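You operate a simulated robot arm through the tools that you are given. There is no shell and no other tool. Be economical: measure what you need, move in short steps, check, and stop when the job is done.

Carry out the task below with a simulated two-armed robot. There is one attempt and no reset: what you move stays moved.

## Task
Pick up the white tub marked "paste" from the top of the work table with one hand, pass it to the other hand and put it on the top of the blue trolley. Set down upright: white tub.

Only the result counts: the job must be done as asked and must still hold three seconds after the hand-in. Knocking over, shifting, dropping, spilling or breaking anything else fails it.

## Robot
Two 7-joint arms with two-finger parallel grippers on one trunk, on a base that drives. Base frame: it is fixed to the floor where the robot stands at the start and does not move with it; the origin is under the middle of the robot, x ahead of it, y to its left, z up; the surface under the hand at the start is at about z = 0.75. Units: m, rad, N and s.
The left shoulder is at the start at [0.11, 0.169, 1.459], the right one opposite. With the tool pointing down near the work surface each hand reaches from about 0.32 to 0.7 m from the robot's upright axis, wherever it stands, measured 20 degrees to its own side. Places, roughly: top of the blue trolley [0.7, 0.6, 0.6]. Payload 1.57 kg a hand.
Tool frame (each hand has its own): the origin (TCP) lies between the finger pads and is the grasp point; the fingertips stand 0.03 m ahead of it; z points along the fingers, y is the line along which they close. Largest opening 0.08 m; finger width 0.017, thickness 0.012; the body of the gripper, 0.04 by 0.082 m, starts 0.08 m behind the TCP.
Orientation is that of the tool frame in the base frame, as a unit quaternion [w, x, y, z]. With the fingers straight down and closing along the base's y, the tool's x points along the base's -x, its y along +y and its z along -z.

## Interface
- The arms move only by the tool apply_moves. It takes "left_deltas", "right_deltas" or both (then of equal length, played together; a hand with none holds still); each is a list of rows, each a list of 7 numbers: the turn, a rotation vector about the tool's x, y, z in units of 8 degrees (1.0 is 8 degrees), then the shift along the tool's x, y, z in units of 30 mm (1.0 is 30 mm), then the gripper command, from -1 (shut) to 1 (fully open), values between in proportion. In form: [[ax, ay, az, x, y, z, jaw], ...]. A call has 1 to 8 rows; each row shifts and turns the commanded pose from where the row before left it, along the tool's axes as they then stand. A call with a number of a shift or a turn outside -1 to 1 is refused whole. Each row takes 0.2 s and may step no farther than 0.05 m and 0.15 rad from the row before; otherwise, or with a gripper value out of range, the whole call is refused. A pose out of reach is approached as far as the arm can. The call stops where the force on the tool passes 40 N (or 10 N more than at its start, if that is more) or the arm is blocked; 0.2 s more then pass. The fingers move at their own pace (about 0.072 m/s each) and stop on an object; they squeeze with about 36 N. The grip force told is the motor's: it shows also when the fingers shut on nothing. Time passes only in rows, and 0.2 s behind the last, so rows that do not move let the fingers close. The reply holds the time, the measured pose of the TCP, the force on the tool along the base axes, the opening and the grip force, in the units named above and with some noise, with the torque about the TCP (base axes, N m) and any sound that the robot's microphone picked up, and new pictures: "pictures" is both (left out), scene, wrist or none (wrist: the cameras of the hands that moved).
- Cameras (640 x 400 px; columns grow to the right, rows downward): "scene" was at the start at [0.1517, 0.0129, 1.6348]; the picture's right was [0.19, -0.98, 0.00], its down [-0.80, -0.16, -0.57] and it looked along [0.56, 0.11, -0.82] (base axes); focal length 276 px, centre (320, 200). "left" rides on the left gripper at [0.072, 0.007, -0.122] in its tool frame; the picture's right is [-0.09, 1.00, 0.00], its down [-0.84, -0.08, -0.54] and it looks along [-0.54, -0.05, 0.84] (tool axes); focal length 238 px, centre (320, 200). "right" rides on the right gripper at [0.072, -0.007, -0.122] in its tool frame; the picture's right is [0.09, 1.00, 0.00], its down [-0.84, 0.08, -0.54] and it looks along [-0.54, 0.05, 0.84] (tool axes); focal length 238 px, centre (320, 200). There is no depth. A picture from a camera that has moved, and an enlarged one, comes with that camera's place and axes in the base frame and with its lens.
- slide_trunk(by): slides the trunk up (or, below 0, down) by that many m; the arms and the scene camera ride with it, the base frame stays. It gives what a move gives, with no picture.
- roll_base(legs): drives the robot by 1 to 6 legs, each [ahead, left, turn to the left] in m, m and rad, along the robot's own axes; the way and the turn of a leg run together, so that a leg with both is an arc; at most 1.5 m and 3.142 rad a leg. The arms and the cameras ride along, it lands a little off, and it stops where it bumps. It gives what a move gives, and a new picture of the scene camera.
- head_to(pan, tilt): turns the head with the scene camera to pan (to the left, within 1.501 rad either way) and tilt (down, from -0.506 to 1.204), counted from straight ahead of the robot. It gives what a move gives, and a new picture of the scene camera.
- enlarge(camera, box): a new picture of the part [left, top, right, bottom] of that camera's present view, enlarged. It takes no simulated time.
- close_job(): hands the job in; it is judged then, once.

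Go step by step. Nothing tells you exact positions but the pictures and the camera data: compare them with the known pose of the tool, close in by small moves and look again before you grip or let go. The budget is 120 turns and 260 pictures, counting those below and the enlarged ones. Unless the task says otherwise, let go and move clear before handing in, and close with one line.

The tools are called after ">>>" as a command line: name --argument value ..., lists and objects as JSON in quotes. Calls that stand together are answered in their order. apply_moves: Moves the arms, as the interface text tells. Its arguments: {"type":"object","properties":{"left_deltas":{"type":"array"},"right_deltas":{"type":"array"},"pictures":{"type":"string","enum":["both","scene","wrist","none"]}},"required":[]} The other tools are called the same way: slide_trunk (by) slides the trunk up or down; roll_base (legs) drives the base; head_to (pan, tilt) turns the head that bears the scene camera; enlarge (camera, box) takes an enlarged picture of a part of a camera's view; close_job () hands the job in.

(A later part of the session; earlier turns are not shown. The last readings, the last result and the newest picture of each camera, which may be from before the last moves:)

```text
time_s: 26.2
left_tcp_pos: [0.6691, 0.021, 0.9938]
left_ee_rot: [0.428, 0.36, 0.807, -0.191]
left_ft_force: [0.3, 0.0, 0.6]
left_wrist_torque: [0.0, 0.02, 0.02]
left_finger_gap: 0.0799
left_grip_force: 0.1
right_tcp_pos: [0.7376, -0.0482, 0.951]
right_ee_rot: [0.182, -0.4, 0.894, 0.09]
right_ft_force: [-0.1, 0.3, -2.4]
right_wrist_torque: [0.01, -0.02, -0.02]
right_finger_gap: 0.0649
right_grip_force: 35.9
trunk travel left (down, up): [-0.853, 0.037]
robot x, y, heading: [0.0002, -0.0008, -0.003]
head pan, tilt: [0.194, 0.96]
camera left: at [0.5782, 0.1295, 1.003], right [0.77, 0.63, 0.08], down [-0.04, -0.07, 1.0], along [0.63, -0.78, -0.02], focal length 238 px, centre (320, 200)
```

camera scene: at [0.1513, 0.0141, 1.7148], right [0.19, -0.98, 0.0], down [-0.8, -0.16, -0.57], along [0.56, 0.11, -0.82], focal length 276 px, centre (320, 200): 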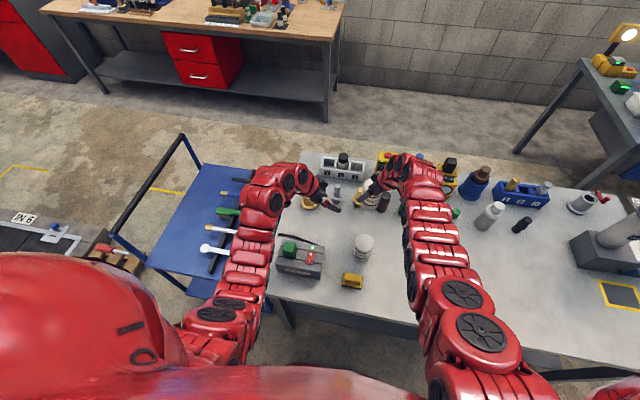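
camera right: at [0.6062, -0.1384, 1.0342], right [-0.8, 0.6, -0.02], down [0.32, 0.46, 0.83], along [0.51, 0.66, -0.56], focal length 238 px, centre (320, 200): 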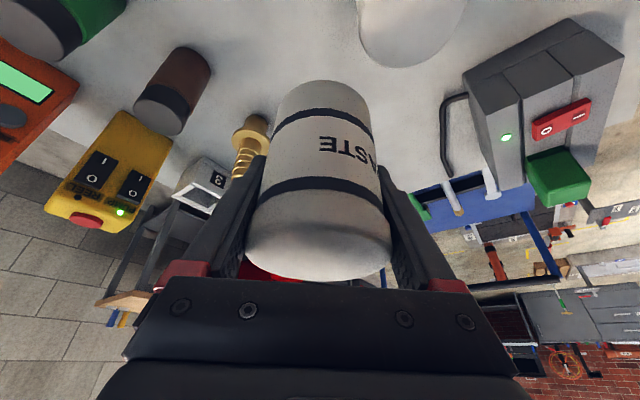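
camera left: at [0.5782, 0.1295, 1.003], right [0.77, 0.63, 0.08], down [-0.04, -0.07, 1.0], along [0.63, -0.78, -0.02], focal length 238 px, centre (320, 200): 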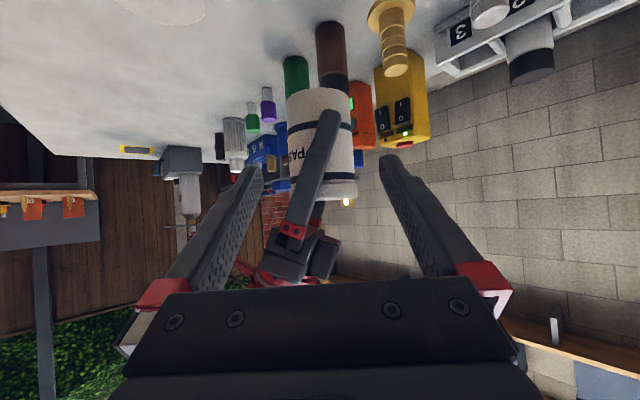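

It is centred. I advance halfway (5 cm) and look.

>>> apply_moves --left_deltas '[[0, 0, 0, 0, 0, 0.87, 1], [0, 0, 0, 0, 0, 0.87, 1]]' --pictures "wrist"

```text
time_s: 26.8
left_tcp_pos: [0.6988, -0.0131, 0.9636]
left_ee_rot: [0.428, 0.359, 0.807, -0.191]
left_ft_force: [0.5, -1.0, 0.6]
left_wrist_torque: [-0.01, 0.03, 0.03]
left_finger_gap: 0.0802
left_grip_force: 0.2
right_tcp_pos: [0.7379, -0.0459, 0.951]
right_ee_rot: [0.182, -0.4, 0.894, 0.091]
right_ft_force: [0.0, -0.9, -2.2]
right_wrist_torque: [-0.03, 0.02, 0.01]
right_finger_gap: 0.0649
right_grip_force: 35.5
trunk travel left (down, up): [-0.853, 0.037]
robot x, y, heading: [-0.0015, 0.0042, 0.003]
head pan, tilt: [0.194, 0.96]
camera left: at [0.6084, 0.0967, 0.9735], right [0.78, 0.63, 0.07], down [-0.04, -0.07, 1.0], along [0.63, -0.78, -0.02], focal length 238 px, centre (320, 200)
```

left: 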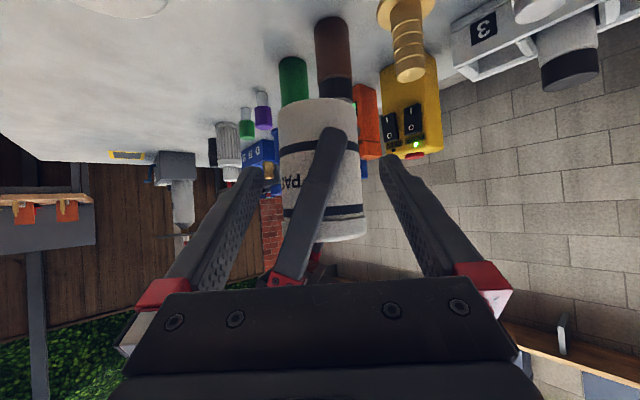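

It is still centred, with the right finger between the left fingers. I advance the last 5 cm.

>>> apply_moves --left_deltas '[[0, 0, 0, 0, 0.03, 0.6, 1], [0, 0, 0, 0, 0.03, 0.6, 1], [0, 0, 0, 0, 0, 0.5, 1]]' --pictures "both"

```text
time_s: 27.6
left_tcp_pos: [0.7274, -0.0436, 0.9348]
left_ee_rot: [0.428, 0.36, 0.807, -0.192]
left_ft_force: [-0.5, 0.1, 0.7]
left_wrist_torque: [-0.01, 0.03, -0.03]
left_finger_gap: 0.08
left_grip_force: 0.0
right_tcp_pos: [0.7361, -0.0473, 0.9523]
right_ee_rot: [0.181, -0.4, 0.894, 0.089]
right_ft_force: [0.3, 1.0, -3.3]
right_wrist_torque: [0.04, -0.02, 0.01]
right_finger_gap: 0.0649
right_grip_force: 36.1
trunk travel left (down, up): [-0.853, 0.037]
robot x, y, heading: [-0.0001, 0.0032, 0.002]
head pan, tilt: [0.194, 0.96]
camera scene: at [0.1523, 0.0128, 1.7147], right [0.19, -0.98, 0.0], down [-0.8, -0.16, -0.57], along [0.56, 0.11, -0.82], focal length 276 px, centre (320, 200)
camera left: at [0.6374, 0.0662, 0.9451], right [0.77, 0.63, 0.07], down [-0.04, -0.07, 1.0], along [0.63, -0.78, -0.02], focal length 238 px, centre (320, 200)
```

scene: 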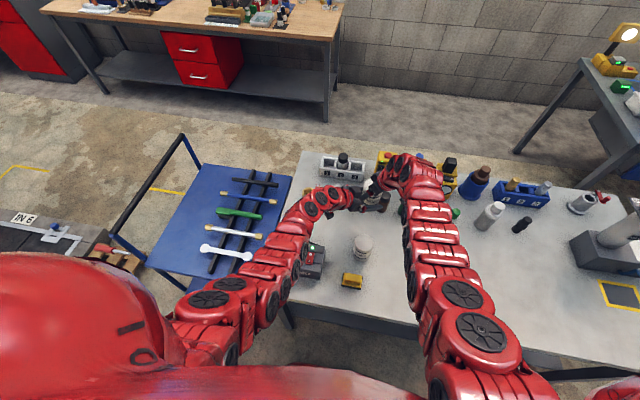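
left: 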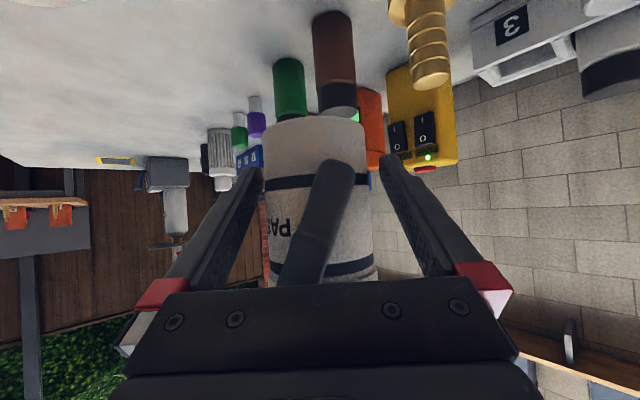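

It is in position with no contact forces. I close the left gripper.

>>> apply_moves --left_deltas '[[0, 0, 0, 0, 0, 0, -1], [0, 0, 0, 0, 0, 0, -1], [0, 0, 0, 0, 0, 0, -1]]' --pictures "wrist"

```text
time_s: 28.4
left_tcp_pos: [0.7272, -0.0447, 0.9368]
left_ee_rot: [0.428, 0.36, 0.806, -0.193]
left_ft_force: [-15.7, -6.2, 4.3]
left_wrist_torque: [0.15, -0.42, -0.2]
left_finger_gap: 0.0639
left_grip_force: 35.6
right_tcp_pos: [0.7377, -0.0458, 0.9523]
right_ee_rot: [0.183, -0.401, 0.893, 0.09]
right_ft_force: [14.5, 5.8, -7.9]
right_wrist_torque: [-0.04, 0.11, 0.09]
right_finger_gap: 0.0651
right_grip_force: 36.1
trunk travel left (down, up): [-0.853, 0.037]
robot x, y, heading: [-0.0032, 0.0034, 0.0]
head pan, tilt: [0.194, 0.96]
camera left: at [0.6368, 0.0654, 0.9452], right [0.78, 0.63, 0.07], down [-0.04, -0.06, 1.0], along [0.63, -0.78, -0.02], focal length 238 px, centre (320, 200)
```

left: 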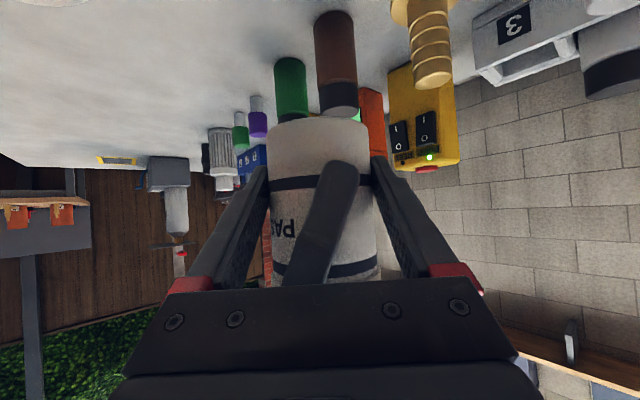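

Both hands hold it, with about 17 N of side load. I relieve this with a 2 mm left shift, then open the right hand a little.

>>> apply_moves --left_deltas '[[0, 0, 0, 0, -0.07, 0, -1], [0, 0, 0, 0, 0, 0, -1]]' --pictures "none"

>>> apply_moves --right_deltas '[[0, 0, 0, 0, 0, 0, 0.8], [0, 0, 0, 0, 0, 0, 0.8]]' --pictures "both"

```text
time_s: 29.0
left_tcp_pos: [0.7259, -0.0447, 0.9352]
left_ee_rot: [0.428, 0.36, 0.807, -0.192]
left_ft_force: [-2.0, -6.7, -2.8]
left_wrist_torque: [0.17, 0.02, -0.48]
left_finger_gap: 0.0641
left_grip_force: 36.0
right_tcp_pos: [0.7361, -0.0457, 0.9508]
right_ee_rot: [0.182, -0.4, 0.893, 0.09]
right_ft_force: [2.4, 6.9, 3.3]
right_wrist_torque: [0.02, 0.01, 0.41]
right_finger_gap: 0.0649
right_grip_force: 35.6
trunk travel left (down, up): [-0.853, 0.037]
robot x, y, heading: [-0.0004, 0.0012, 0.001]
head pan, tilt: [0.194, 0.96]
```

```text
time_s: 29.6
left_tcp_pos: [0.7255, -0.044, 0.9358]
left_ee_rot: [0.428, 0.359, 0.807, -0.19]
left_ft_force: [0.0, 1.0, 0.2]
left_wrist_torque: [0.01, 0.0, 0.02]
left_finger_gap: 0.0639
left_grip_force: 35.8
right_tcp_pos: [0.7366, -0.0459, 0.9511]
right_ee_rot: [0.18, -0.4, 0.894, 0.089]
right_ft_force: [0.1, 0.1, 0.2]
right_wrist_torque: [-0.03, -0.02, -0.01]
right_finger_gap: 0.0724
right_grip_force: 0.1
trunk travel left (down, up): [-0.853, 0.037]
robot x, y, heading: [-0.0026, -0.0013, 0.002]
head pan, tilt: [0.194, 0.96]
camera scene: at [0.1522, 0.0128, 1.7147], right [0.19, -0.98, 0.0], down [-0.8, -0.16, -0.57], along [0.56, 0.11, -0.82], focal length 276 px, centre (320, 200)
camera right: at [0.6666, -0.1379, 1.0352], right [-0.8, 0.6, -0.02], down [0.32, 0.46, 0.83], along [0.51, 0.66, -0.56], focal length 238 px, centre (320, 200)
```

scene: 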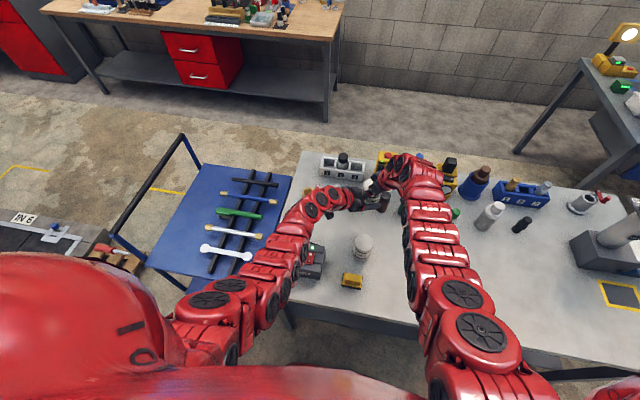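
right: 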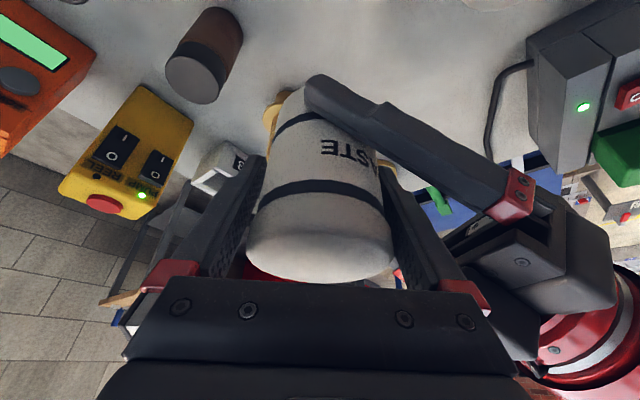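

The right hand is open at 0.072 and the left holds the tub. I withdraw the right hand along its own axis.

>>> apply_moves --right_deltas '[[0, 0, 0, 0, 0, -0.5, 0.8], [0, 0, 0, 0, 0, -0.7, 0.8], [0, 0, 0, 0, 0, -0.9, 0.8]]' --pictures "wrist"

```text
time_s: 30.4
left_tcp_pos: [0.725, -0.0441, 0.9355]
left_ee_rot: [0.429, 0.359, 0.807, -0.191]
left_ft_force: [0.5, 0.6, -0.1]
left_wrist_torque: [-0.01, 0.0, 0.02]
left_finger_gap: 0.0641
left_grip_force: 36.4
right_tcp_pos: [0.7189, -0.0667, 1.0102]
right_ee_rot: [0.182, -0.399, 0.894, 0.09]
right_ft_force: [-0.4, -0.4, 0.1]
right_wrist_torque: [-0.01, -0.01, -0.03]
right_finger_gap: 0.0717
right_grip_force: 0.1
trunk travel left (down, up): [-0.853, 0.037]
robot x, y, heading: [0.0019, 0.0009, 0.004]
head pan, tilt: [0.194, 0.96]
camera right: at [0.6498, -0.1571, 1.0931], right [-0.8, 0.6, -0.02], down [0.32, 0.46, 0.83], along [0.51, 0.66, -0.56], focal length 238 px, centre (320, 200)
```

right: 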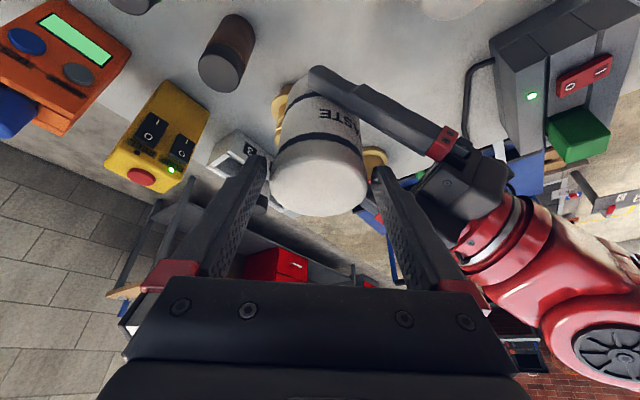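

The left hand holds the tub firmly and upright. I retreat the right hand up and to the right.

>>> apply_moves --right_deltas '[[0, 0, 0, 0, 0, -1, 0.8], [0, 0, 0, 0, 0, -1, 0.8], [0, 0, 0, 0.68, -0.67, -0.29, 0.8], [0, 0, 0, 0.68, -0.67, -0.29, 0.8], [0, 0, 0, 0.68, -0.67, -0.29, 0.8], [0, 0, 0, 0.68, -0.67, -0.29, 0.8], [0, 0, 0, 0.68, -0.67, -0.29, 0.8], [0, 0, 0, 0.68, -0.67, -0.29, 0.8]]' --pictures "both"

>>> head_to --pan 0.75 --tilt 0.85

```text
time_s: 32.2
left_tcp_pos: [0.7269, -0.0449, 0.9352]
left_ee_rot: [0.428, 0.359, 0.807, -0.191]
left_ft_force: [-0.1, -0.3, 0.9]
left_wrist_torque: [0.05, 0.03, 0.03]
left_finger_gap: 0.064
left_grip_force: 36.0
right_tcp_pos: [0.7079, -0.2661, 1.0629]
right_ee_rot: [0.181, -0.401, 0.894, 0.09]
right_ft_force: [-0.9, 0.8, -0.4]
right_wrist_torque: [0.04, -0.03, 0.01]
right_finger_gap: 0.072
right_grip_force: 0.1
trunk travel left (down, up): [-0.853, 0.037]
robot x, y, heading: [0.0033, 0.0031, 0.002]
head pan, tilt: [0.194, 0.96]
camera scene: at [0.1523, 0.0117, 1.7147], right [0.19, -0.98, 0.0], down [-0.8, -0.16, -0.57], along [0.56, 0.11, -0.82], focal length 276 px, centre (320, 200)
camera right: at [0.637, -0.357, 1.1459], right [-0.8, 0.6, -0.02], down [0.32, 0.46, 0.83], along [0.51, 0.66, -0.56], focal length 238 px, centre (320, 200)
```

scene: 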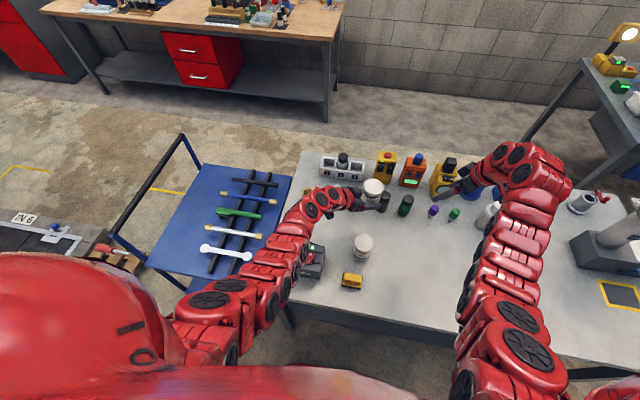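
right: 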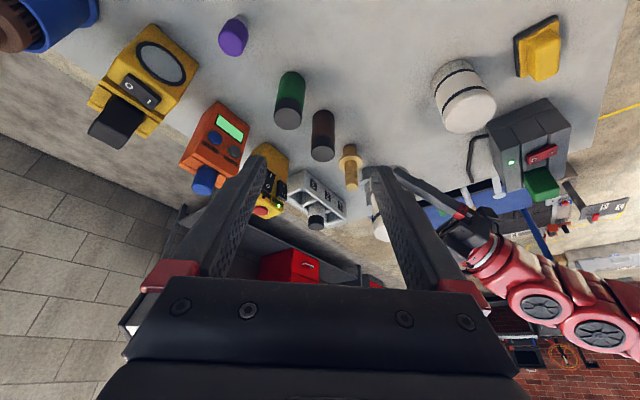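

```text
time_s: 33.1
left_tcp_pos: [0.7254, -0.045, 0.9357]
left_ee_rot: [0.429, 0.359, 0.806, -0.192]
left_ft_force: [-1.0, 0.1, 0.8]
left_wrist_torque: [0.02, 0.01, 0.01]
left_finger_gap: 0.0638
left_grip_force: 36.2
right_tcp_pos: [0.7073, -0.2641, 1.0621]
right_ee_rot: [0.181, -0.399, 0.894, 0.089]
right_ft_force: [-0.1, -0.3, -0.5]
right_wrist_torque: [0.01, 0.01, 0.0]
right_finger_gap: 0.0721
right_grip_force: 0.0
trunk travel left (down, up): [-0.853, 0.037]
robot x, y, heading: [0.001, 0.0034, -0.003]
head pan, tilt: [0.75, 0.85]
camera scene: at [0.1386, 0.052, 1.7229], right [0.68, -0.73, 0.0], down [-0.55, -0.51, -0.66], along [0.48, 0.45, -0.75], focal length 276 px, centre (320, 200)
```

scene: 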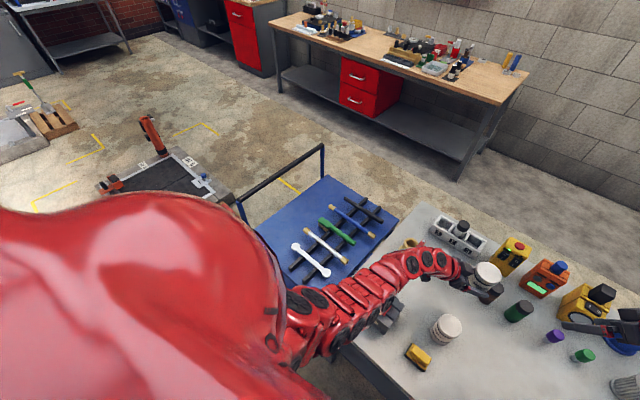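

The handover is done. The trolley top has a free strip at y ≈ 0.65–0.82 to the left of the rods, with the handle at y ≈ 0.85. I lift the tub a little, swing the left hand's yaw back to straight ahead, and raise the right hand.

>>> apply_moves --left_deltas '[[0, 0, 0, -0.83, 0, -0.55, -1], [0, 0, 0, -0.83, 0, -0.55, -1], [-0.831, 0, -0.554, 0, 0, 0, -1], [-0.831, 0, -0.554, 0, 0, 0, -1], [-0.831, 0, -0.554, 0, 0, 0, -1], [-0.831, 0, -0.554, 0, 0, 0, -1], [-0.831, 0, -0.554, 0, 0, 0, -1], [-0.831, 0, -0.554, 0, 0, 0, -1]]' --right_deltas '[[0, 0, 0, 0, 0, 0, 0.8], [0, 0, 0, 0, 0, 0, 0.8], [0, 0, 0, 0, -0.9, -0.9, 0.8], [0, 0, 0, 0, -0.9, -0.9, 0.8], [0, 0, 0, 0, -0.9, -0.9, 0.8], [0, 0, 0, 0, 0, 0, 0.8], [0, 0, 0, 0, 0, 0, 0.8], [0, 0, 0, 0, 0, 0, 0.8]]' --pictures "both"

```text
time_s: 34.9
left_tcp_pos: [0.7257, -0.0449, 0.9933]
left_ee_rot: [0.47, 0.001, 0.883, 0.003]
left_ft_force: [0.0, 0.1, -3.3]
left_wrist_torque: [0.02, 0.03, -0.01]
left_finger_gap: 0.0641
left_grip_force: 35.8
right_tcp_pos: [0.7431, -0.3362, 1.1289]
right_ee_rot: [0.182, -0.399, 0.894, 0.09]
right_ft_force: [1.0, 0.1, 0.3]
right_wrist_torque: [0.03, -0.05, -0.01]
right_finger_gap: 0.0719
right_grip_force: 0.1
right hand out of reach, approached as far as the arm can: row 5
trunk travel left (down, up): [-0.853, 0.037]
robot x, y, heading: [0.0004, -0.0014, -0.009]
head pan, tilt: [0.75, 0.85]
camera scene: at [0.1387, 0.0514, 1.723], right [0.68, -0.73, 0.0], down [-0.55, -0.51, -0.66], along [0.48, 0.45, -0.75], focal length 276 px, centre (320, 200)
camera right: at [0.6713, -0.4278, 1.2122], right [-0.8, 0.6, -0.02], down [0.32, 0.46, 0.83], along [0.51, 0.66, -0.56], focal length 238 px, centre (320, 200)
camera left: at [0.5842, -0.0375, 1.0041], right [0.05, 1.0, 0.08], down [0.02, -0.08, 1.0], along [1.0, -0.05, -0.02], focal length 238 px, centre (320, 200)
```

scene: 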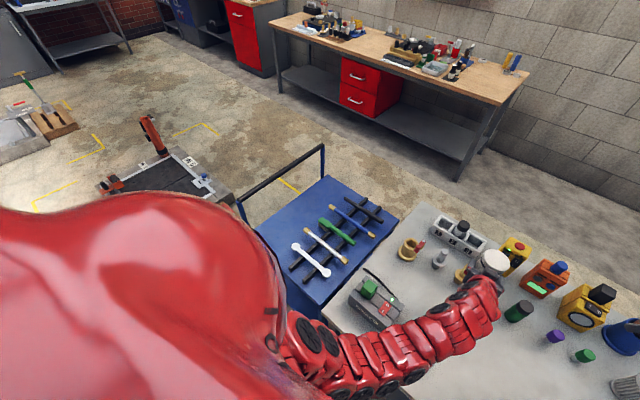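
right: 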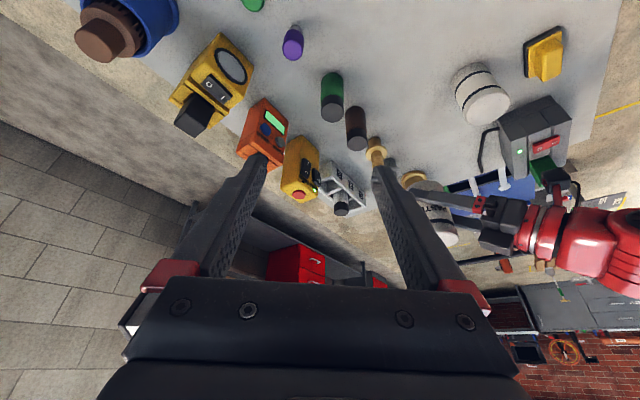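
left: 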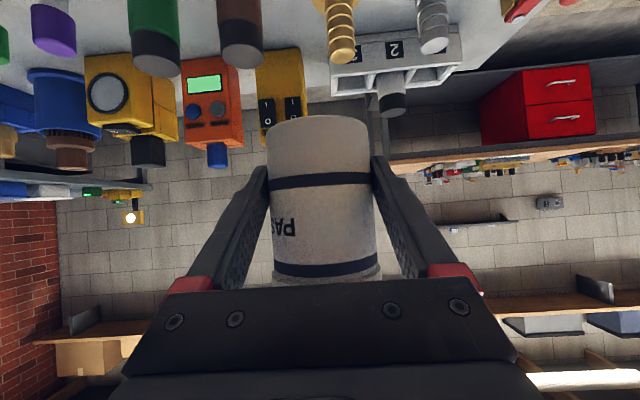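

All is well. Before driving left I check the floor to the left of the robot.

>>> head_to --pan 1.45 --tilt 0.7

```text
time_s: 36.0
left_tcp_pos: [0.7266, -0.0441, 0.9954]
left_ee_rot: [0.47, 0.002, 0.883, 0.001]
left_ft_force: [-0.1, 0.2, -2.2]
left_wrist_torque: [-0.01, 0.02, -0.04]
left_finger_gap: 0.0638
left_grip_force: 36.4
right_tcp_pos: [0.7423, -0.3359, 1.1286]
right_ee_rot: [0.182, -0.399, 0.894, 0.089]
right_ft_force: [0.1, -1.7, 0.2]
right_wrist_torque: [-0.01, 0.0, 0.0]
right_finger_gap: 0.072
right_grip_force: 0.1
trunk travel left (down, up): [-0.853, 0.037]
robot x, y, heading: [-0.0005, 0.0007, -0.001]
head pan, tilt: [1.45, 0.7]
camera scene: at [0.0918, 0.083, 1.7352], right [0.99, -0.12, 0.0], down [-0.08, -0.64, -0.76], along [0.09, 0.76, -0.64], focal length 276 px, centre (320, 200)
```

scene: 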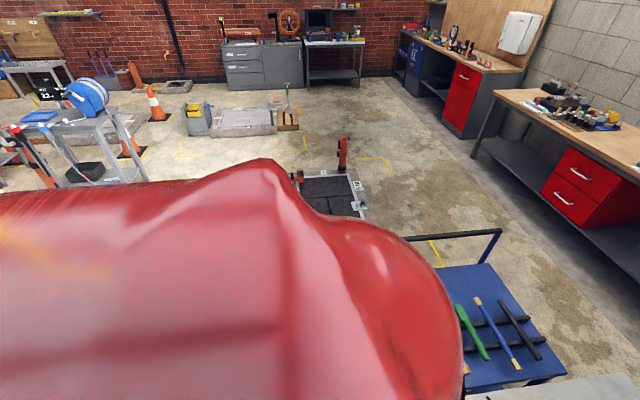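

The left side is clear. I turn the head back and drive 0.4 m left.

>>> head_to --pan 0.45 --tilt 0.95

>>> roll_base --legs '[[0, 0.2, 0], [0, 0.2, 0]]'

```text
time_s: 37.3
left_tcp_pos: [0.7271, -0.0441, 0.9954]
left_ee_rot: [0.47, 0.002, 0.883, 0.001]
left_ft_force: [-0.1, -0.3, -2.1]
left_wrist_torque: [0.0, 0.01, -0.01]
left_finger_gap: 0.0638
left_grip_force: 36.1
right_tcp_pos: [0.7413, -0.3366, 1.1282]
right_ee_rot: [0.182, -0.4, 0.894, 0.089]
right_ft_force: [-0.3, -0.7, 0.5]
right_wrist_torque: [0.0, 0.01, -0.01]
right_finger_gap: 0.0721
right_grip_force: 0.0
trunk travel left (down, up): [-0.853, 0.037]
robot x, y, heading: [-0.0001, 0.0021, -0.002]
head pan, tilt: [0.45, 0.949]
camera scene: at [0.1469, 0.0306, 1.7154], right [0.44, -0.9, 0.0], down [-0.73, -0.35, -0.58], along [0.52, 0.25, -0.81], focal length 276 px, centre (320, 200)
```

scene: 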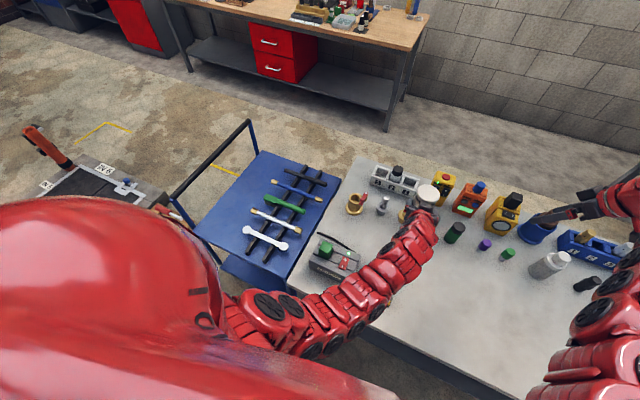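

```text
time_s: 40.1
left_tcp_pos: [0.7254, 0.3527, 0.9963]
left_ee_rot: [0.47, 0.002, 0.883, 0.002]
left_ft_force: [0.0, -0.1, -3.4]
left_wrist_torque: [-0.02, 0.04, -0.01]
left_finger_gap: 0.0639
left_grip_force: 36.5
right_tcp_pos: [0.7425, 0.0609, 1.1295]
right_ee_rot: [0.182, -0.4, 0.894, 0.09]
right_ft_force: [0.4, -0.3, 0.7]
right_wrist_torque: [0.02, 0.02, 0.01]
right_finger_gap: 0.0721
right_grip_force: 0.0
trunk travel left (down, up): [-0.853, 0.037]
robot x, y, heading: [0.0033, 0.3991, -0.002]
head pan, tilt: [0.45, 0.949]
camera scene: at [0.1471, 0.4269, 1.7154], right [0.44, -0.9, 0.0], down [-0.73, -0.35, -0.58], along [0.52, 0.25, -0.81], focal length 276 px, centre (320, 200)
```

scene: 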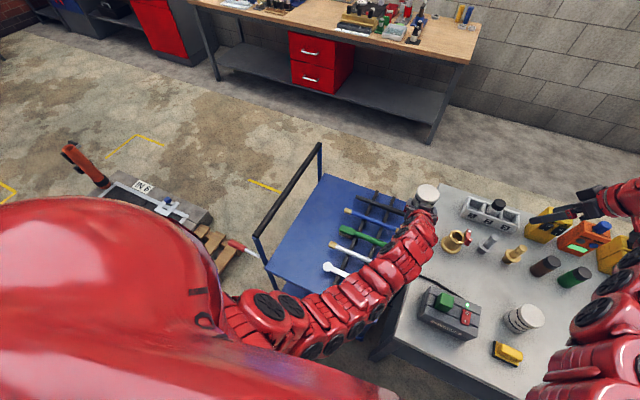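

The base is in place. I carry the tub left over the trolley at this height.

>>> apply_moves --left_deltas '[[0, 0, 0, 0, 1, 0, -1], [0, 0, 0, 0, 1, 0, -1], [0, 0, 0, 0, 1, 0, -1], [0, 0, 0, 0, 1, 0, -1], [0, 0, 0, 0, 1, 0, -1], [0, 0, 0, 0, 1, 0, -1], [0, 0, 0, 0, 1, 0, -1], [0, 0, 0, 0, 1, 0, -1]]' --pictures "none"

>>> apply_moves --left_deltas '[[0, 0, 0, 0, 1, 0, -1], [0, 0, 0, 0, 1, 0, -1], [0, 0, 0, 0, 1, 0, -1], [0, 0, 0, 0, 1, 0, -1], [0, 0, 0, 0, 0.5, 0, -1]]' --pictures "both"

```text
time_s: 41.9
left_tcp_pos: [0.7262, 0.5938, 0.9957]
left_ee_rot: [0.469, 0.001, 0.883, 0.002]
left_ft_force: [-0.1, 0.6, -3.1]
left_wrist_torque: [-0.03, 0.04, -0.03]
left_finger_gap: 0.064
left_grip_force: 36.0
right_tcp_pos: [0.7414, 0.0623, 1.1298]
right_ee_rot: [0.181, -0.4, 0.894, 0.089]
right_ft_force: [1.2, 0.6, 0.1]
right_wrist_torque: [0.01, -0.02, -0.02]
right_finger_gap: 0.0717
right_grip_force: 0.1
trunk travel left (down, up): [-0.853, 0.037]
robot x, y, heading: [-0.0003, 0.3995, -0.001]
head pan, tilt: [0.45, 0.949]
```

```text
time_s: 43.1
left_tcp_pos: [0.7267, 0.7295, 0.9967]
left_ee_rot: [0.469, 0.001, 0.883, 0.001]
left_ft_force: [0.0, 0.0, -3.1]
left_wrist_torque: [0.0, 0.01, 0.04]
left_finger_gap: 0.064
left_grip_force: 36.7
right_tcp_pos: [0.7413, 0.0609, 1.1284]
right_ee_rot: [0.182, -0.399, 0.894, 0.089]
right_ft_force: [0.6, 0.2, -0.8]
right_wrist_torque: [0.04, 0.02, 0.02]
right_finger_gap: 0.0719
right_grip_force: 0.1
trunk travel left (down, up): [-0.853, 0.037]
robot x, y, heading: [-0.0025, 0.3993, 0.002]
head pan, tilt: [0.45, 0.949]
camera scene: at [0.1469, 0.4286, 1.7154], right [0.44, -0.9, 0.0], down [-0.73, -0.35, -0.58], along [0.52, 0.25, -0.81], focal length 276 px, centre (320, 200)
camera left: at [0.5846, 0.7354, 1.0051], right [0.05, 1.0, 0.08], down [0.02, -0.08, 1.0], along [1.0, -0.05, -0.02], focal length 238 px, centre (320, 200)
```

scene: 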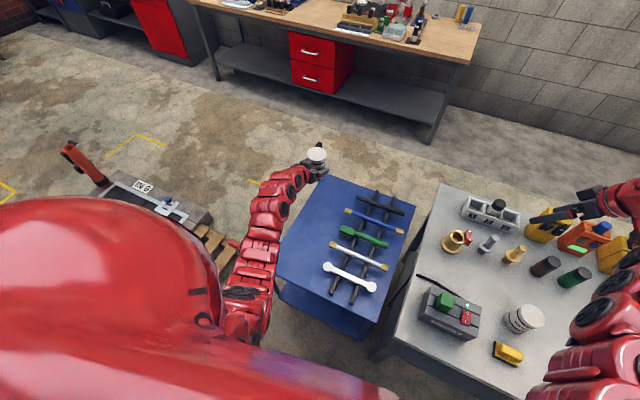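
left: 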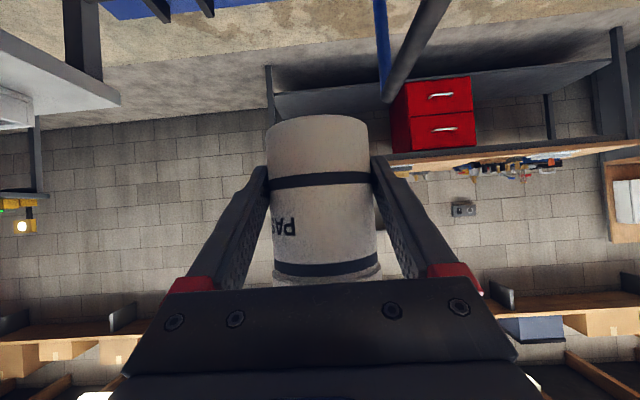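

The tub is over the free strip. Before lowering the trunk, I raise the right hand and move it away so it keeps clear of the table items. I also shift the left hand 1.5 cm away from the handle.

>>> apply_moves --right_deltas '[[0, 0, 0, 0.534, -0.67, -0.635, 0.8], [0, 0, 0, 0.534, -0.67, -0.635, 0.8], [0, 0, 0, 0.534, -0.67, -0.635, 0.8], [0, 0, 0, 0.534, -0.67, -0.635, 0.8], [0, 0, 0, 0.534, -0.67, -0.635, 0.8], [0, 0, 0, 0.534, -0.67, -0.635, 0.8], [0, 0, 0, 0.534, -0.67, -0.635, 0.8]]' --left_deltas '[[0, 0, 0, 0, -0.25, 0, -1], [0, 0, 0, 0, -0.25, 0, -1], [0, 0, 0, 0, 0, 0, -1], [0, 0, 0, 0, 0, 0, -1], [0, 0, 0, 0, 0, 0, -1], [0, 0, 0, 0, 0, 0, -1], [0, 0, 0, 0, 0, 0, -1]]' --pictures "scene"

```text
time_s: 44.7
left_tcp_pos: [0.7259, 0.7131, 0.9974]
left_ee_rot: [0.47, 0.001, 0.883, 0.002]
left_ft_force: [-0.2, -0.3, -2.9]
left_wrist_torque: [0.01, 0.02, -0.02]
left_finger_gap: 0.0637
left_grip_force: 35.9
right_tcp_pos: [0.6958, -0.0247, 1.1569]
right_ee_rot: [0.182, -0.4, 0.894, 0.09]
right_ft_force: [0.2, -0.1, -0.2]
right_wrist_torque: [0.02, -0.02, -0.01]
right_finger_gap: 0.0719
right_grip_force: 0.0
right hand out of reach, approached as far as the arm can: row 1, 2, 3, 4, 5, 6, 7
trunk travel left (down, up): [-0.853, 0.037]
robot x, y, heading: [-0.0052, 0.3981, -0.0]
head pan, tilt: [0.45, 0.949]
camera scene: at [0.146, 0.4284, 1.7155], right [0.44, -0.9, 0.0], down [-0.73, -0.35, -0.58], along [0.52, 0.25, -0.81], focal length 276 px, centre (320, 200)
```

scene: 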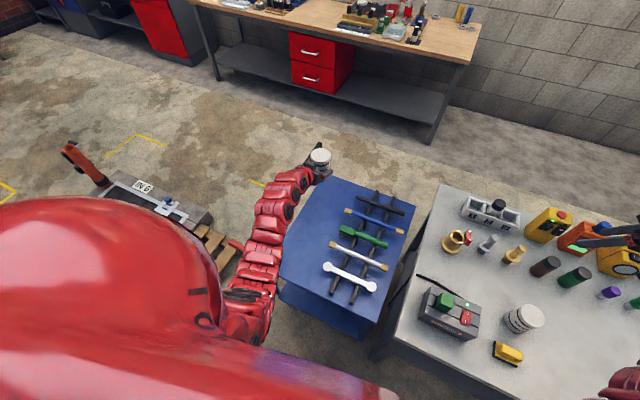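

The right hand is at z = 1.157 over low items only (at most about 0.87). I lower the trunk by 0.2 m.

>>> slide_trunk --by -0.2

>>> apply_moves --left_deltas '[[0, 0, 0, 0, 0, 0, -1]]' --pictures "both"

```text
time_s: 46.8
left_tcp_pos: [0.7255, 0.7136, 0.7959]
left_ee_rot: [0.47, 0.001, 0.883, 0.001]
left_ft_force: [-0.3, -1.2, -3.1]
left_wrist_torque: [0.0, 0.02, -0.03]
left_finger_gap: 0.0638
left_grip_force: 36.3
right_tcp_pos: [0.6949, -0.0244, 0.9573]
right_ee_rot: [0.181, -0.399, 0.894, 0.089]
right_ft_force: [0.2, 0.0, -0.3]
right_wrist_torque: [0.0, 0.01, 0.01]
right_finger_gap: 0.0722
right_grip_force: 0.0
trunk travel left (down, up): [-0.653, 0.237]
robot x, y, heading: [-0.003, 0.3961, -0.001]
head pan, tilt: [0.45, 0.949]
```

```text
time_s: 47.2
left_tcp_pos: [0.7257, 0.7145, 0.7968]
left_ee_rot: [0.469, 0.002, 0.883, 0.001]
left_ft_force: [0.9, -0.1, -3.1]
left_wrist_torque: [0.03, 0.05, 0.01]
left_finger_gap: 0.064
left_grip_force: 36.0
right_tcp_pos: [0.6963, -0.0254, 0.9562]
right_ee_rot: [0.181, -0.4, 0.894, 0.089]
right_ft_force: [0.2, 0.0, 0.2]
right_wrist_torque: [0.03, -0.03, -0.04]
right_finger_gap: 0.072
right_grip_force: 0.0
trunk travel left (down, up): [-0.653, 0.237]
robot x, y, heading: [-0.001, 0.4019, -0.004]
head pan, tilt: [0.45, 0.949]
camera scene: at [0.1468, 0.4285, 1.5154], right [0.44, -0.9, 0.0], down [-0.73, -0.35, -0.58], along [0.52, 0.25, -0.81], focal length 276 px, centre (320, 200)
camera left: at [0.5842, 0.7203, 0.8058], right [0.05, 1.0, 0.08], down [0.02, -0.08, 1.0], along [1.0, -0.05, -0.02], focal length 238 px, centre (320, 200)
```

scene: 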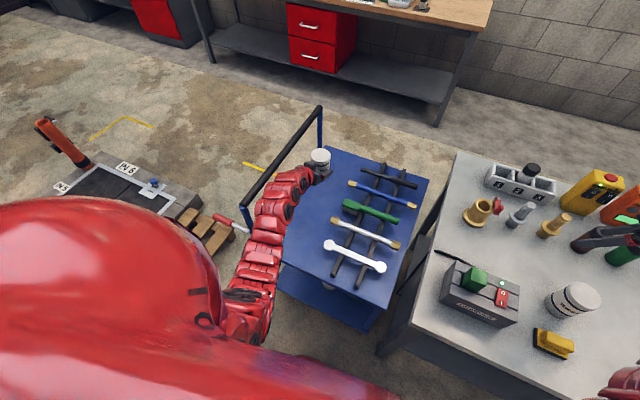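
left: 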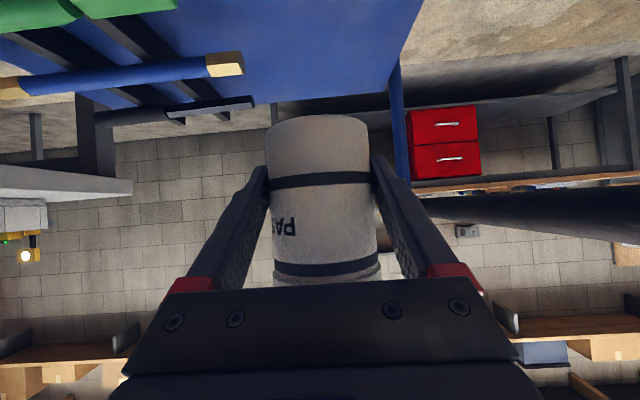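

The strip is clear, and the handle bar at y ≈ 0.85 leaves about 5 cm to the wrist. I lower 9 cm and come back 7 cm for reach.

>>> apply_moves --left_deltas '[[0, 0, 0, 0.95, 0, -0.064, -1], [0, 0, 0, 0.95, 0, -0.064, -1], [0, 0, 0, 0.95, 0, -0.064, -1], [0, 0, 0, 0.95, 0, -0.064, -1]]' --pictures "both"

```text
time_s: 48.2
left_tcp_pos: [0.6555, 0.7129, 0.7073]
left_ee_rot: [0.47, 0.0, 0.883, 0.002]
left_ft_force: [1.4, 0.3, -2.1]
left_wrist_torque: [-0.01, 0.03, 0.04]
left_finger_gap: 0.0643
left_grip_force: 36.4
right_tcp_pos: [0.6955, -0.0244, 0.9569]
right_ee_rot: [0.181, -0.4, 0.894, 0.089]
right_ft_force: [0.5, 0.4, -1.4]
right_wrist_torque: [-0.02, 0.0, 0.01]
right_finger_gap: 0.0723
right_grip_force: 0.1
trunk travel left (down, up): [-0.653, 0.237]
robot x, y, heading: [0.0015, 0.3995, 0.002]
head pan, tilt: [0.45, 0.949]
camera scene: at [0.1465, 0.4286, 1.5155], right [0.44, -0.9, 0.0], down [-0.73, -0.35, -0.58], along [0.52, 0.25, -0.81], focal length 276 px, centre (320, 200)
camera left: at [0.5142, 0.7209, 0.7157], right [0.05, 1.0, 0.08], down [0.02, -0.08, 1.0], along [1.0, -0.05, -0.02], focal length 238 px, centre (320, 200)
```

scene: 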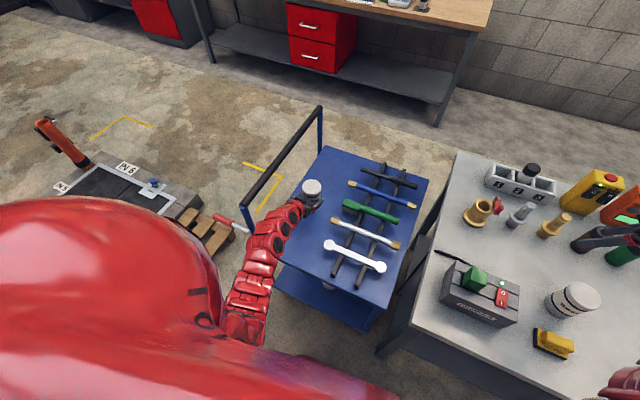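
left: 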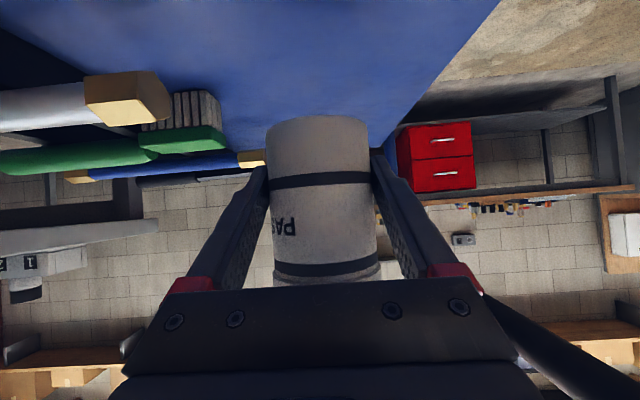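

The base is about 7 cm above the trolley top. I lower 5 cm and then feel for contact in small steps.

>>> apply_moves --left_deltas '[[0, 0, 0, 0.69, 0, 0.466, -1], [0, 0, 0, 0.69, 0, 0.466, -1]]' --pictures "both"

```text
time_s: 48.8
left_tcp_pos: [0.6569, 0.715, 0.6583]
left_ee_rot: [0.472, 0.002, 0.882, 0.002]
left_ft_force: [-0.5, -0.3, -2.3]
left_wrist_torque: [0.0, 0.02, -0.02]
left_finger_gap: 0.0636
left_grip_force: 35.5
right_tcp_pos: [0.6957, -0.0249, 0.9564]
right_ee_rot: [0.182, -0.399, 0.894, 0.089]
right_ft_force: [0.5, -0.6, -1.0]
right_wrist_torque: [-0.02, -0.01, -0.05]
right_finger_gap: 0.0719
right_grip_force: 0.1
trunk travel left (down, up): [-0.653, 0.237]
robot x, y, heading: [-0.0004, 0.4004, 0.001]
head pan, tilt: [0.45, 0.949]
camera scene: at [0.1471, 0.4285, 1.5154], right [0.44, -0.9, 0.0], down [-0.73, -0.35, -0.58], along [0.52, 0.25, -0.81], focal length 276 px, centre (320, 200)
camera left: at [0.5152, 0.7212, 0.6664], right [0.05, 1.0, 0.08], down [0.02, -0.08, 1.0], along [1.0, -0.05, -0.02], focal length 238 px, centre (320, 200)
```

scene: 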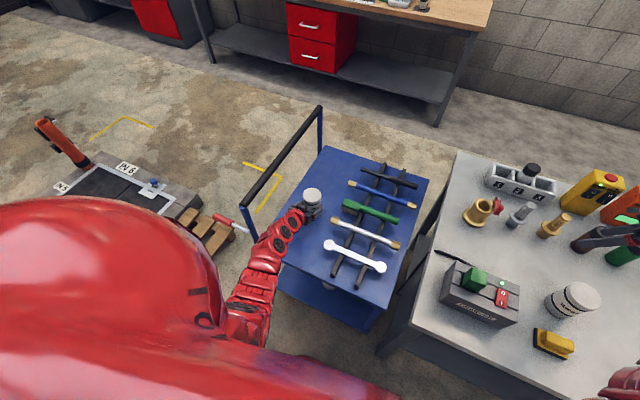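
left: 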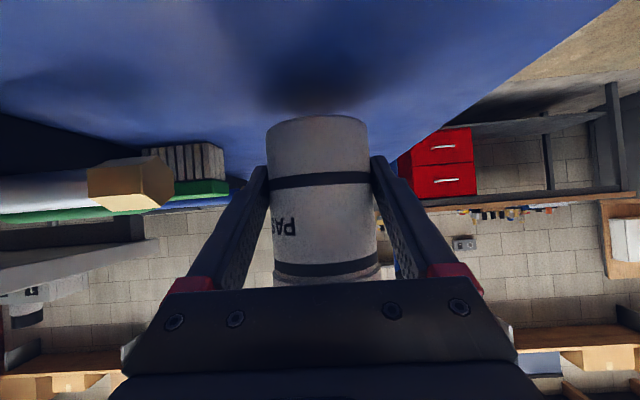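

A contact shadow is forming under the tub. I lower another 1 cm and then check the force.

>>> apply_moves --left_deltas '[[0, 0, 0, 0.14, 0, 0.093, -1], [0, 0, 0, 0.14, 0, 0.093, -1]]' --pictures "wrist"

```text
time_s: 49.4
left_tcp_pos: [0.6561, 0.7147, 0.6455]
left_ee_rot: [0.47, 0.001, 0.883, 0.001]
left_ft_force: [-0.8, -0.4, -2.5]
left_wrist_torque: [0.0, 0.01, 0.01]
left_finger_gap: 0.064
left_grip_force: 35.4
right_tcp_pos: [0.6957, -0.0251, 0.9562]
right_ee_rot: [0.181, -0.401, 0.894, 0.09]
right_ft_force: [0.3, 0.4, -0.2]
right_wrist_torque: [-0.02, -0.04, 0.0]
right_finger_gap: 0.0722
right_grip_force: 0.1
trunk travel left (down, up): [-0.653, 0.237]
robot x, y, heading: [-0.0018, 0.3976, 0.0]
head pan, tilt: [0.45, 0.949]
camera left: at [0.5136, 0.721, 0.6554], right [0.05, 1.0, 0.08], down [0.02, -0.08, 1.0], along [1.0, -0.05, -0.02], focal length 238 px, centre (320, 200)
```

left: 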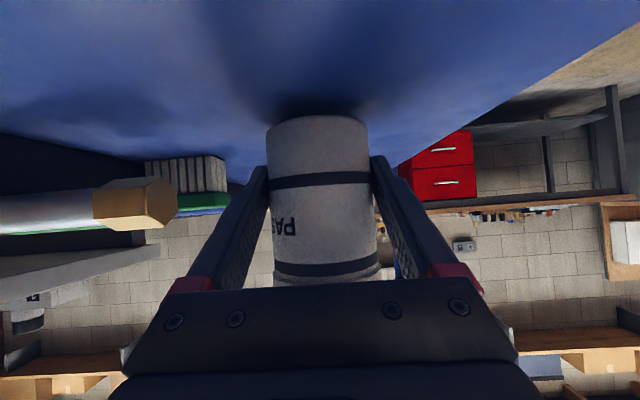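

>>> apply_moves --left_deltas '[[0, 0, 0, 0.11, 0, 0.075, -1]]' --pictures "none"

>>> apply_moves --left_deltas '[[0, 0, 0, 0.07, 0, 0.047, -1]]' --pictures "wrist"

```text
time_s: 49.8
left_tcp_pos: [0.6565, 0.7145, 0.6424]
left_ee_rot: [0.469, 0.001, 0.883, 0.001]
left_ft_force: [0.6, 0.0, -2.9]
left_wrist_torque: [-0.06, 0.01, 0.0]
left_finger_gap: 0.0639
left_grip_force: 35.5
right_tcp_pos: [0.6956, -0.0244, 0.9554]
right_ee_rot: [0.181, -0.401, 0.894, 0.09]
right_ft_force: [0.6, 0.2, 0.3]
right_wrist_torque: [-0.01, 0.0, 0.01]
right_finger_gap: 0.072
right_grip_force: 0.0
trunk travel left (down, up): [-0.653, 0.237]
robot x, y, heading: [0.0021, 0.3966, 0.002]
head pan, tilt: [0.45, 0.949]
```

```text
time_s: 50.2
left_tcp_pos: [0.656, 0.7132, 0.6392]
left_ee_rot: [0.469, 0.002, 0.883, 0.001]
left_ft_force: [-0.6, 0.2, -2.9]
left_wrist_torque: [-0.01, 0.04, -0.01]
left_finger_gap: 0.0641
left_grip_force: 36.0
right_tcp_pos: [0.6961, -0.024, 0.9572]
right_ee_rot: [0.182, -0.399, 0.894, 0.089]
right_ft_force: [0.3, 0.6, 0.2]
right_wrist_torque: [0.0, -0.01, -0.02]
right_finger_gap: 0.0721
right_grip_force: 0.1
trunk travel left (down, up): [-0.653, 0.237]
robot x, y, heading: [-0.0007, 0.3975, -0.002]
head pan, tilt: [0.45, 0.949]
camera left: at [0.5141, 0.721, 0.649], right [0.05, 1.0, 0.08], down [0.02, -0.08, 1.0], along [1.0, -0.05, -0.02], focal length 238 px, centre (320, 200)
```

left: 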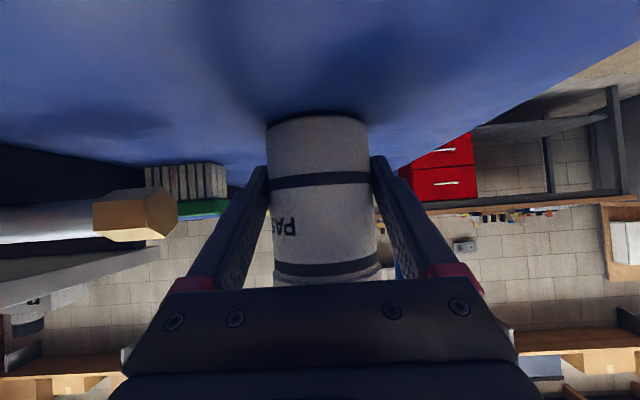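

There is still no contact: the full weight hangs on the hand. I continue in 3 mm steps.

>>> apply_moves --left_deltas '[[0, 0, 0, 0.08, 0, 0.055, -1]]' --pictures "none"

>>> apply_moves --left_deltas '[[0, 0, 0, 0.08, 0, 0.055, -1]]' --pictures "wrist"

```text
time_s: 50.6
left_tcp_pos: [0.657, 0.7141, 0.6395]
left_ee_rot: [0.47, 0.001, 0.882, 0.002]
left_ft_force: [-1.2, -0.6, 6.2]
left_wrist_torque: [-0.07, -0.28, 0.02]
left_finger_gap: 0.0637
left_grip_force: 36.2
right_tcp_pos: [0.6944, -0.0252, 0.9569]
right_ee_rot: [0.182, -0.399, 0.894, 0.09]
right_ft_force: [-0.4, 0.3, 0.0]
right_wrist_torque: [0.01, -0.01, -0.02]
right_finger_gap: 0.072
right_grip_force: 0.1
trunk travel left (down, up): [-0.653, 0.237]
robot x, y, heading: [0.0038, 0.3989, 0.003]
head pan, tilt: [0.45, 0.949]
```

```text
time_s: 51.0
left_tcp_pos: [0.6564, 0.7131, 0.6383]
left_ee_rot: [0.473, 0.001, 0.881, 0.002]
left_ft_force: [-2.8, 0.1, 22.4]
left_wrist_torque: [-0.36, -0.78, 0.01]
left_finger_gap: 0.0637
left_grip_force: 36.6
right_tcp_pos: [0.6927, -0.0261, 0.9579]
right_ee_rot: [0.183, -0.4, 0.894, 0.089]
right_ft_force: [0.2, 1.1, 0.4]
right_wrist_torque: [0.01, -0.02, -0.01]
right_finger_gap: 0.0722
right_grip_force: 0.1
trunk travel left (down, up): [-0.653, 0.237]
robot x, y, heading: [0.0013, 0.3972, 0.002]
head pan, tilt: [0.45, 0.949]
camera left: at [0.5142, 0.7209, 0.6469], right [0.05, 1.0, 0.08], down [0.01, -0.08, 1.0], along [1.0, -0.05, -0.01], focal length 238 px, centre (320, 200)
```

left: 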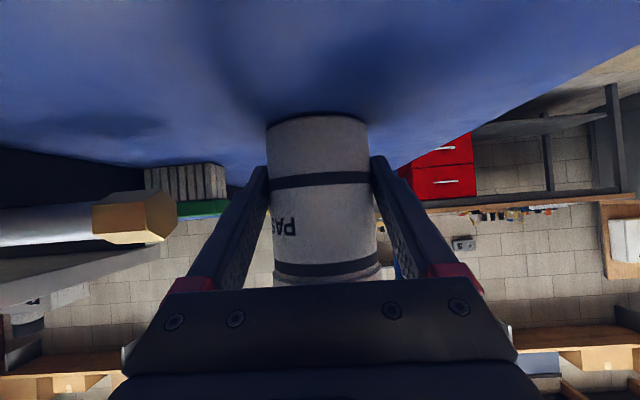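

Contact, and now pressing at about 22 N. I ease back 3 mm and open.

>>> apply_moves --left_deltas '[[0, 0, 0, -0.09, 0, -0.06, -1], [0, 0, 0, 0, 0, 0, -1]]' --pictures "none"

```text
time_s: 51.6
left_tcp_pos: [0.6563, 0.7139, 0.6386]
left_ee_rot: [0.472, 0.001, 0.882, 0.002]
left_ft_force: [4.7, 1.6, 13.1]
left_wrist_torque: [-0.13, -0.81, 0.13]
left_finger_gap: 0.0636
left_grip_force: 35.9
right_tcp_pos: [0.6948, -0.0249, 0.957]
right_ee_rot: [0.183, -0.399, 0.894, 0.089]
right_ft_force: [0.5, -0.6, 0.1]
right_wrist_torque: [-0.01, 0.0, 0.03]
right_finger_gap: 0.072
right_grip_force: 0.0
trunk travel left (down, up): [-0.653, 0.237]
robot x, y, heading: [-0.0017, 0.399, 0.004]
head pan, tilt: [0.45, 0.949]
```

>>> apply_moves --left_deltas '[[0, 0, 0, -0.05, 0, -0.033, -1], [0, 0, 0, 0, 0, 0, -1]]' --pictures "none"

```text
time_s: 52.2
left_tcp_pos: [0.6546, 0.7142, 0.6387]
left_ee_rot: [0.469, 0.002, 0.883, 0.001]
left_ft_force: [2.6, 0.5, 5.8]
left_wrist_torque: [-0.02, -0.43, 0.08]
left_finger_gap: 0.0642
left_grip_force: 36.0
right_tcp_pos: [0.6967, -0.0248, 0.9574]
right_ee_rot: [0.182, -0.4, 0.894, 0.09]
right_ft_force: [0.4, -0.1, -0.9]
right_wrist_torque: [-0.01, 0.01, 0.02]
right_finger_gap: 0.0721
right_grip_force: 0.0
trunk travel left (down, up): [-0.653, 0.237]
robot x, y, heading: [0.0032, 0.3994, 0.002]
head pan, tilt: [0.45, 0.949]
```

The load is light now and the tub is resting on the trolley. I open the left gripper.

>>> apply_moves --left_deltas '[[0, 0, 0, 0, 0, 0, 0], [0, 0, 0, 0, 0, 0, 0.9], [0, 0, 0, 0, 0, 0, 1], [0, 0, 0, 0, 0, 0, 1]]' --pictures "wrist"

```text
time_s: 53.2
left_tcp_pos: [0.6551, 0.7141, 0.6387]
left_ee_rot: [0.47, 0.001, 0.883, 0.002]
left_ft_force: [0.1, -0.3, -0.7]
left_wrist_torque: [0.03, 0.02, -0.04]
left_finger_gap: 0.0802
left_grip_force: 0.2
right_tcp_pos: [0.6945, -0.0242, 0.9566]
right_ee_rot: [0.183, -0.4, 0.894, 0.09]
right_ft_force: [0.5, 0.3, -0.1]
right_wrist_torque: [-0.02, -0.01, 0.0]
right_finger_gap: 0.0719
right_grip_force: 0.1
trunk travel left (down, up): [-0.653, 0.237]
robot x, y, heading: [-0.003, 0.3952, 0.003]
head pan, tilt: [0.45, 0.949]
camera left: at [0.5137, 0.7209, 0.6484], right [0.05, 1.0, 0.08], down [0.02, -0.08, 1.0], along [1.0, -0.05, -0.02], focal length 238 px, centre (320, 200)
```

left: 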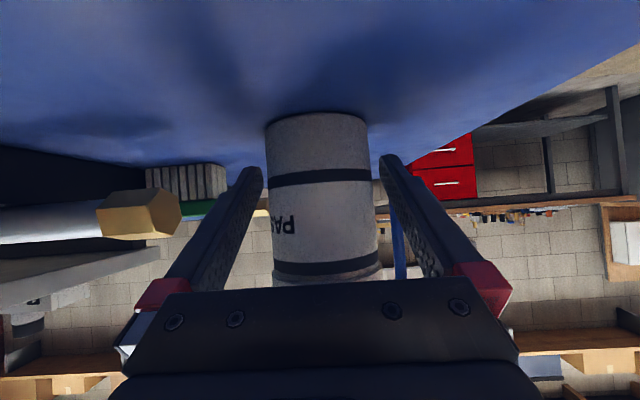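

The tub stands upright and free. I withdraw along the finger axis.

>>> apply_moves --left_deltas '[[0, 0, 0, 0, 0, -0.5, 1], [0, 0, 0, 0, 0, -0.7, 1], [0, 0, 0, 0, 0, -0.7, 1]]' --pictures "wrist"

```text
time_s: 54.0
left_tcp_pos: [0.6075, 0.7149, 0.6724]
left_ee_rot: [0.47, 0.001, 0.882, 0.001]
left_ft_force: [-0.1, -0.2, -0.1]
left_wrist_torque: [-0.02, 0.01, 0.02]
left_finger_gap: 0.0799
left_grip_force: 0.0
right_tcp_pos: [0.6953, -0.0254, 0.9575]
right_ee_rot: [0.182, -0.4, 0.894, 0.09]
right_ft_force: [0.3, 0.1, -0.1]
right_wrist_torque: [0.02, 0.03, 0.0]
right_finger_gap: 0.0721
right_grip_force: 0.0
trunk travel left (down, up): [-0.653, 0.237]
robot x, y, heading: [-0.0014, 0.3943, -0.004]
head pan, tilt: [0.45, 0.949]
camera left: at [0.4658, 0.7204, 0.6814], right [0.05, 1.0, 0.08], down [0.02, -0.08, 1.0], along [1.0, -0.05, -0.02], focal length 238 px, centre (320, 200)
```

left: 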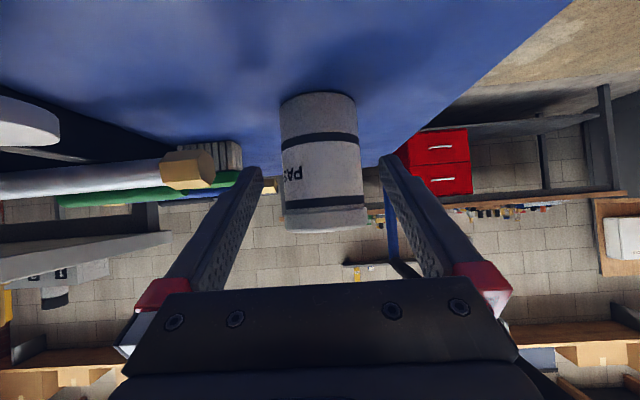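

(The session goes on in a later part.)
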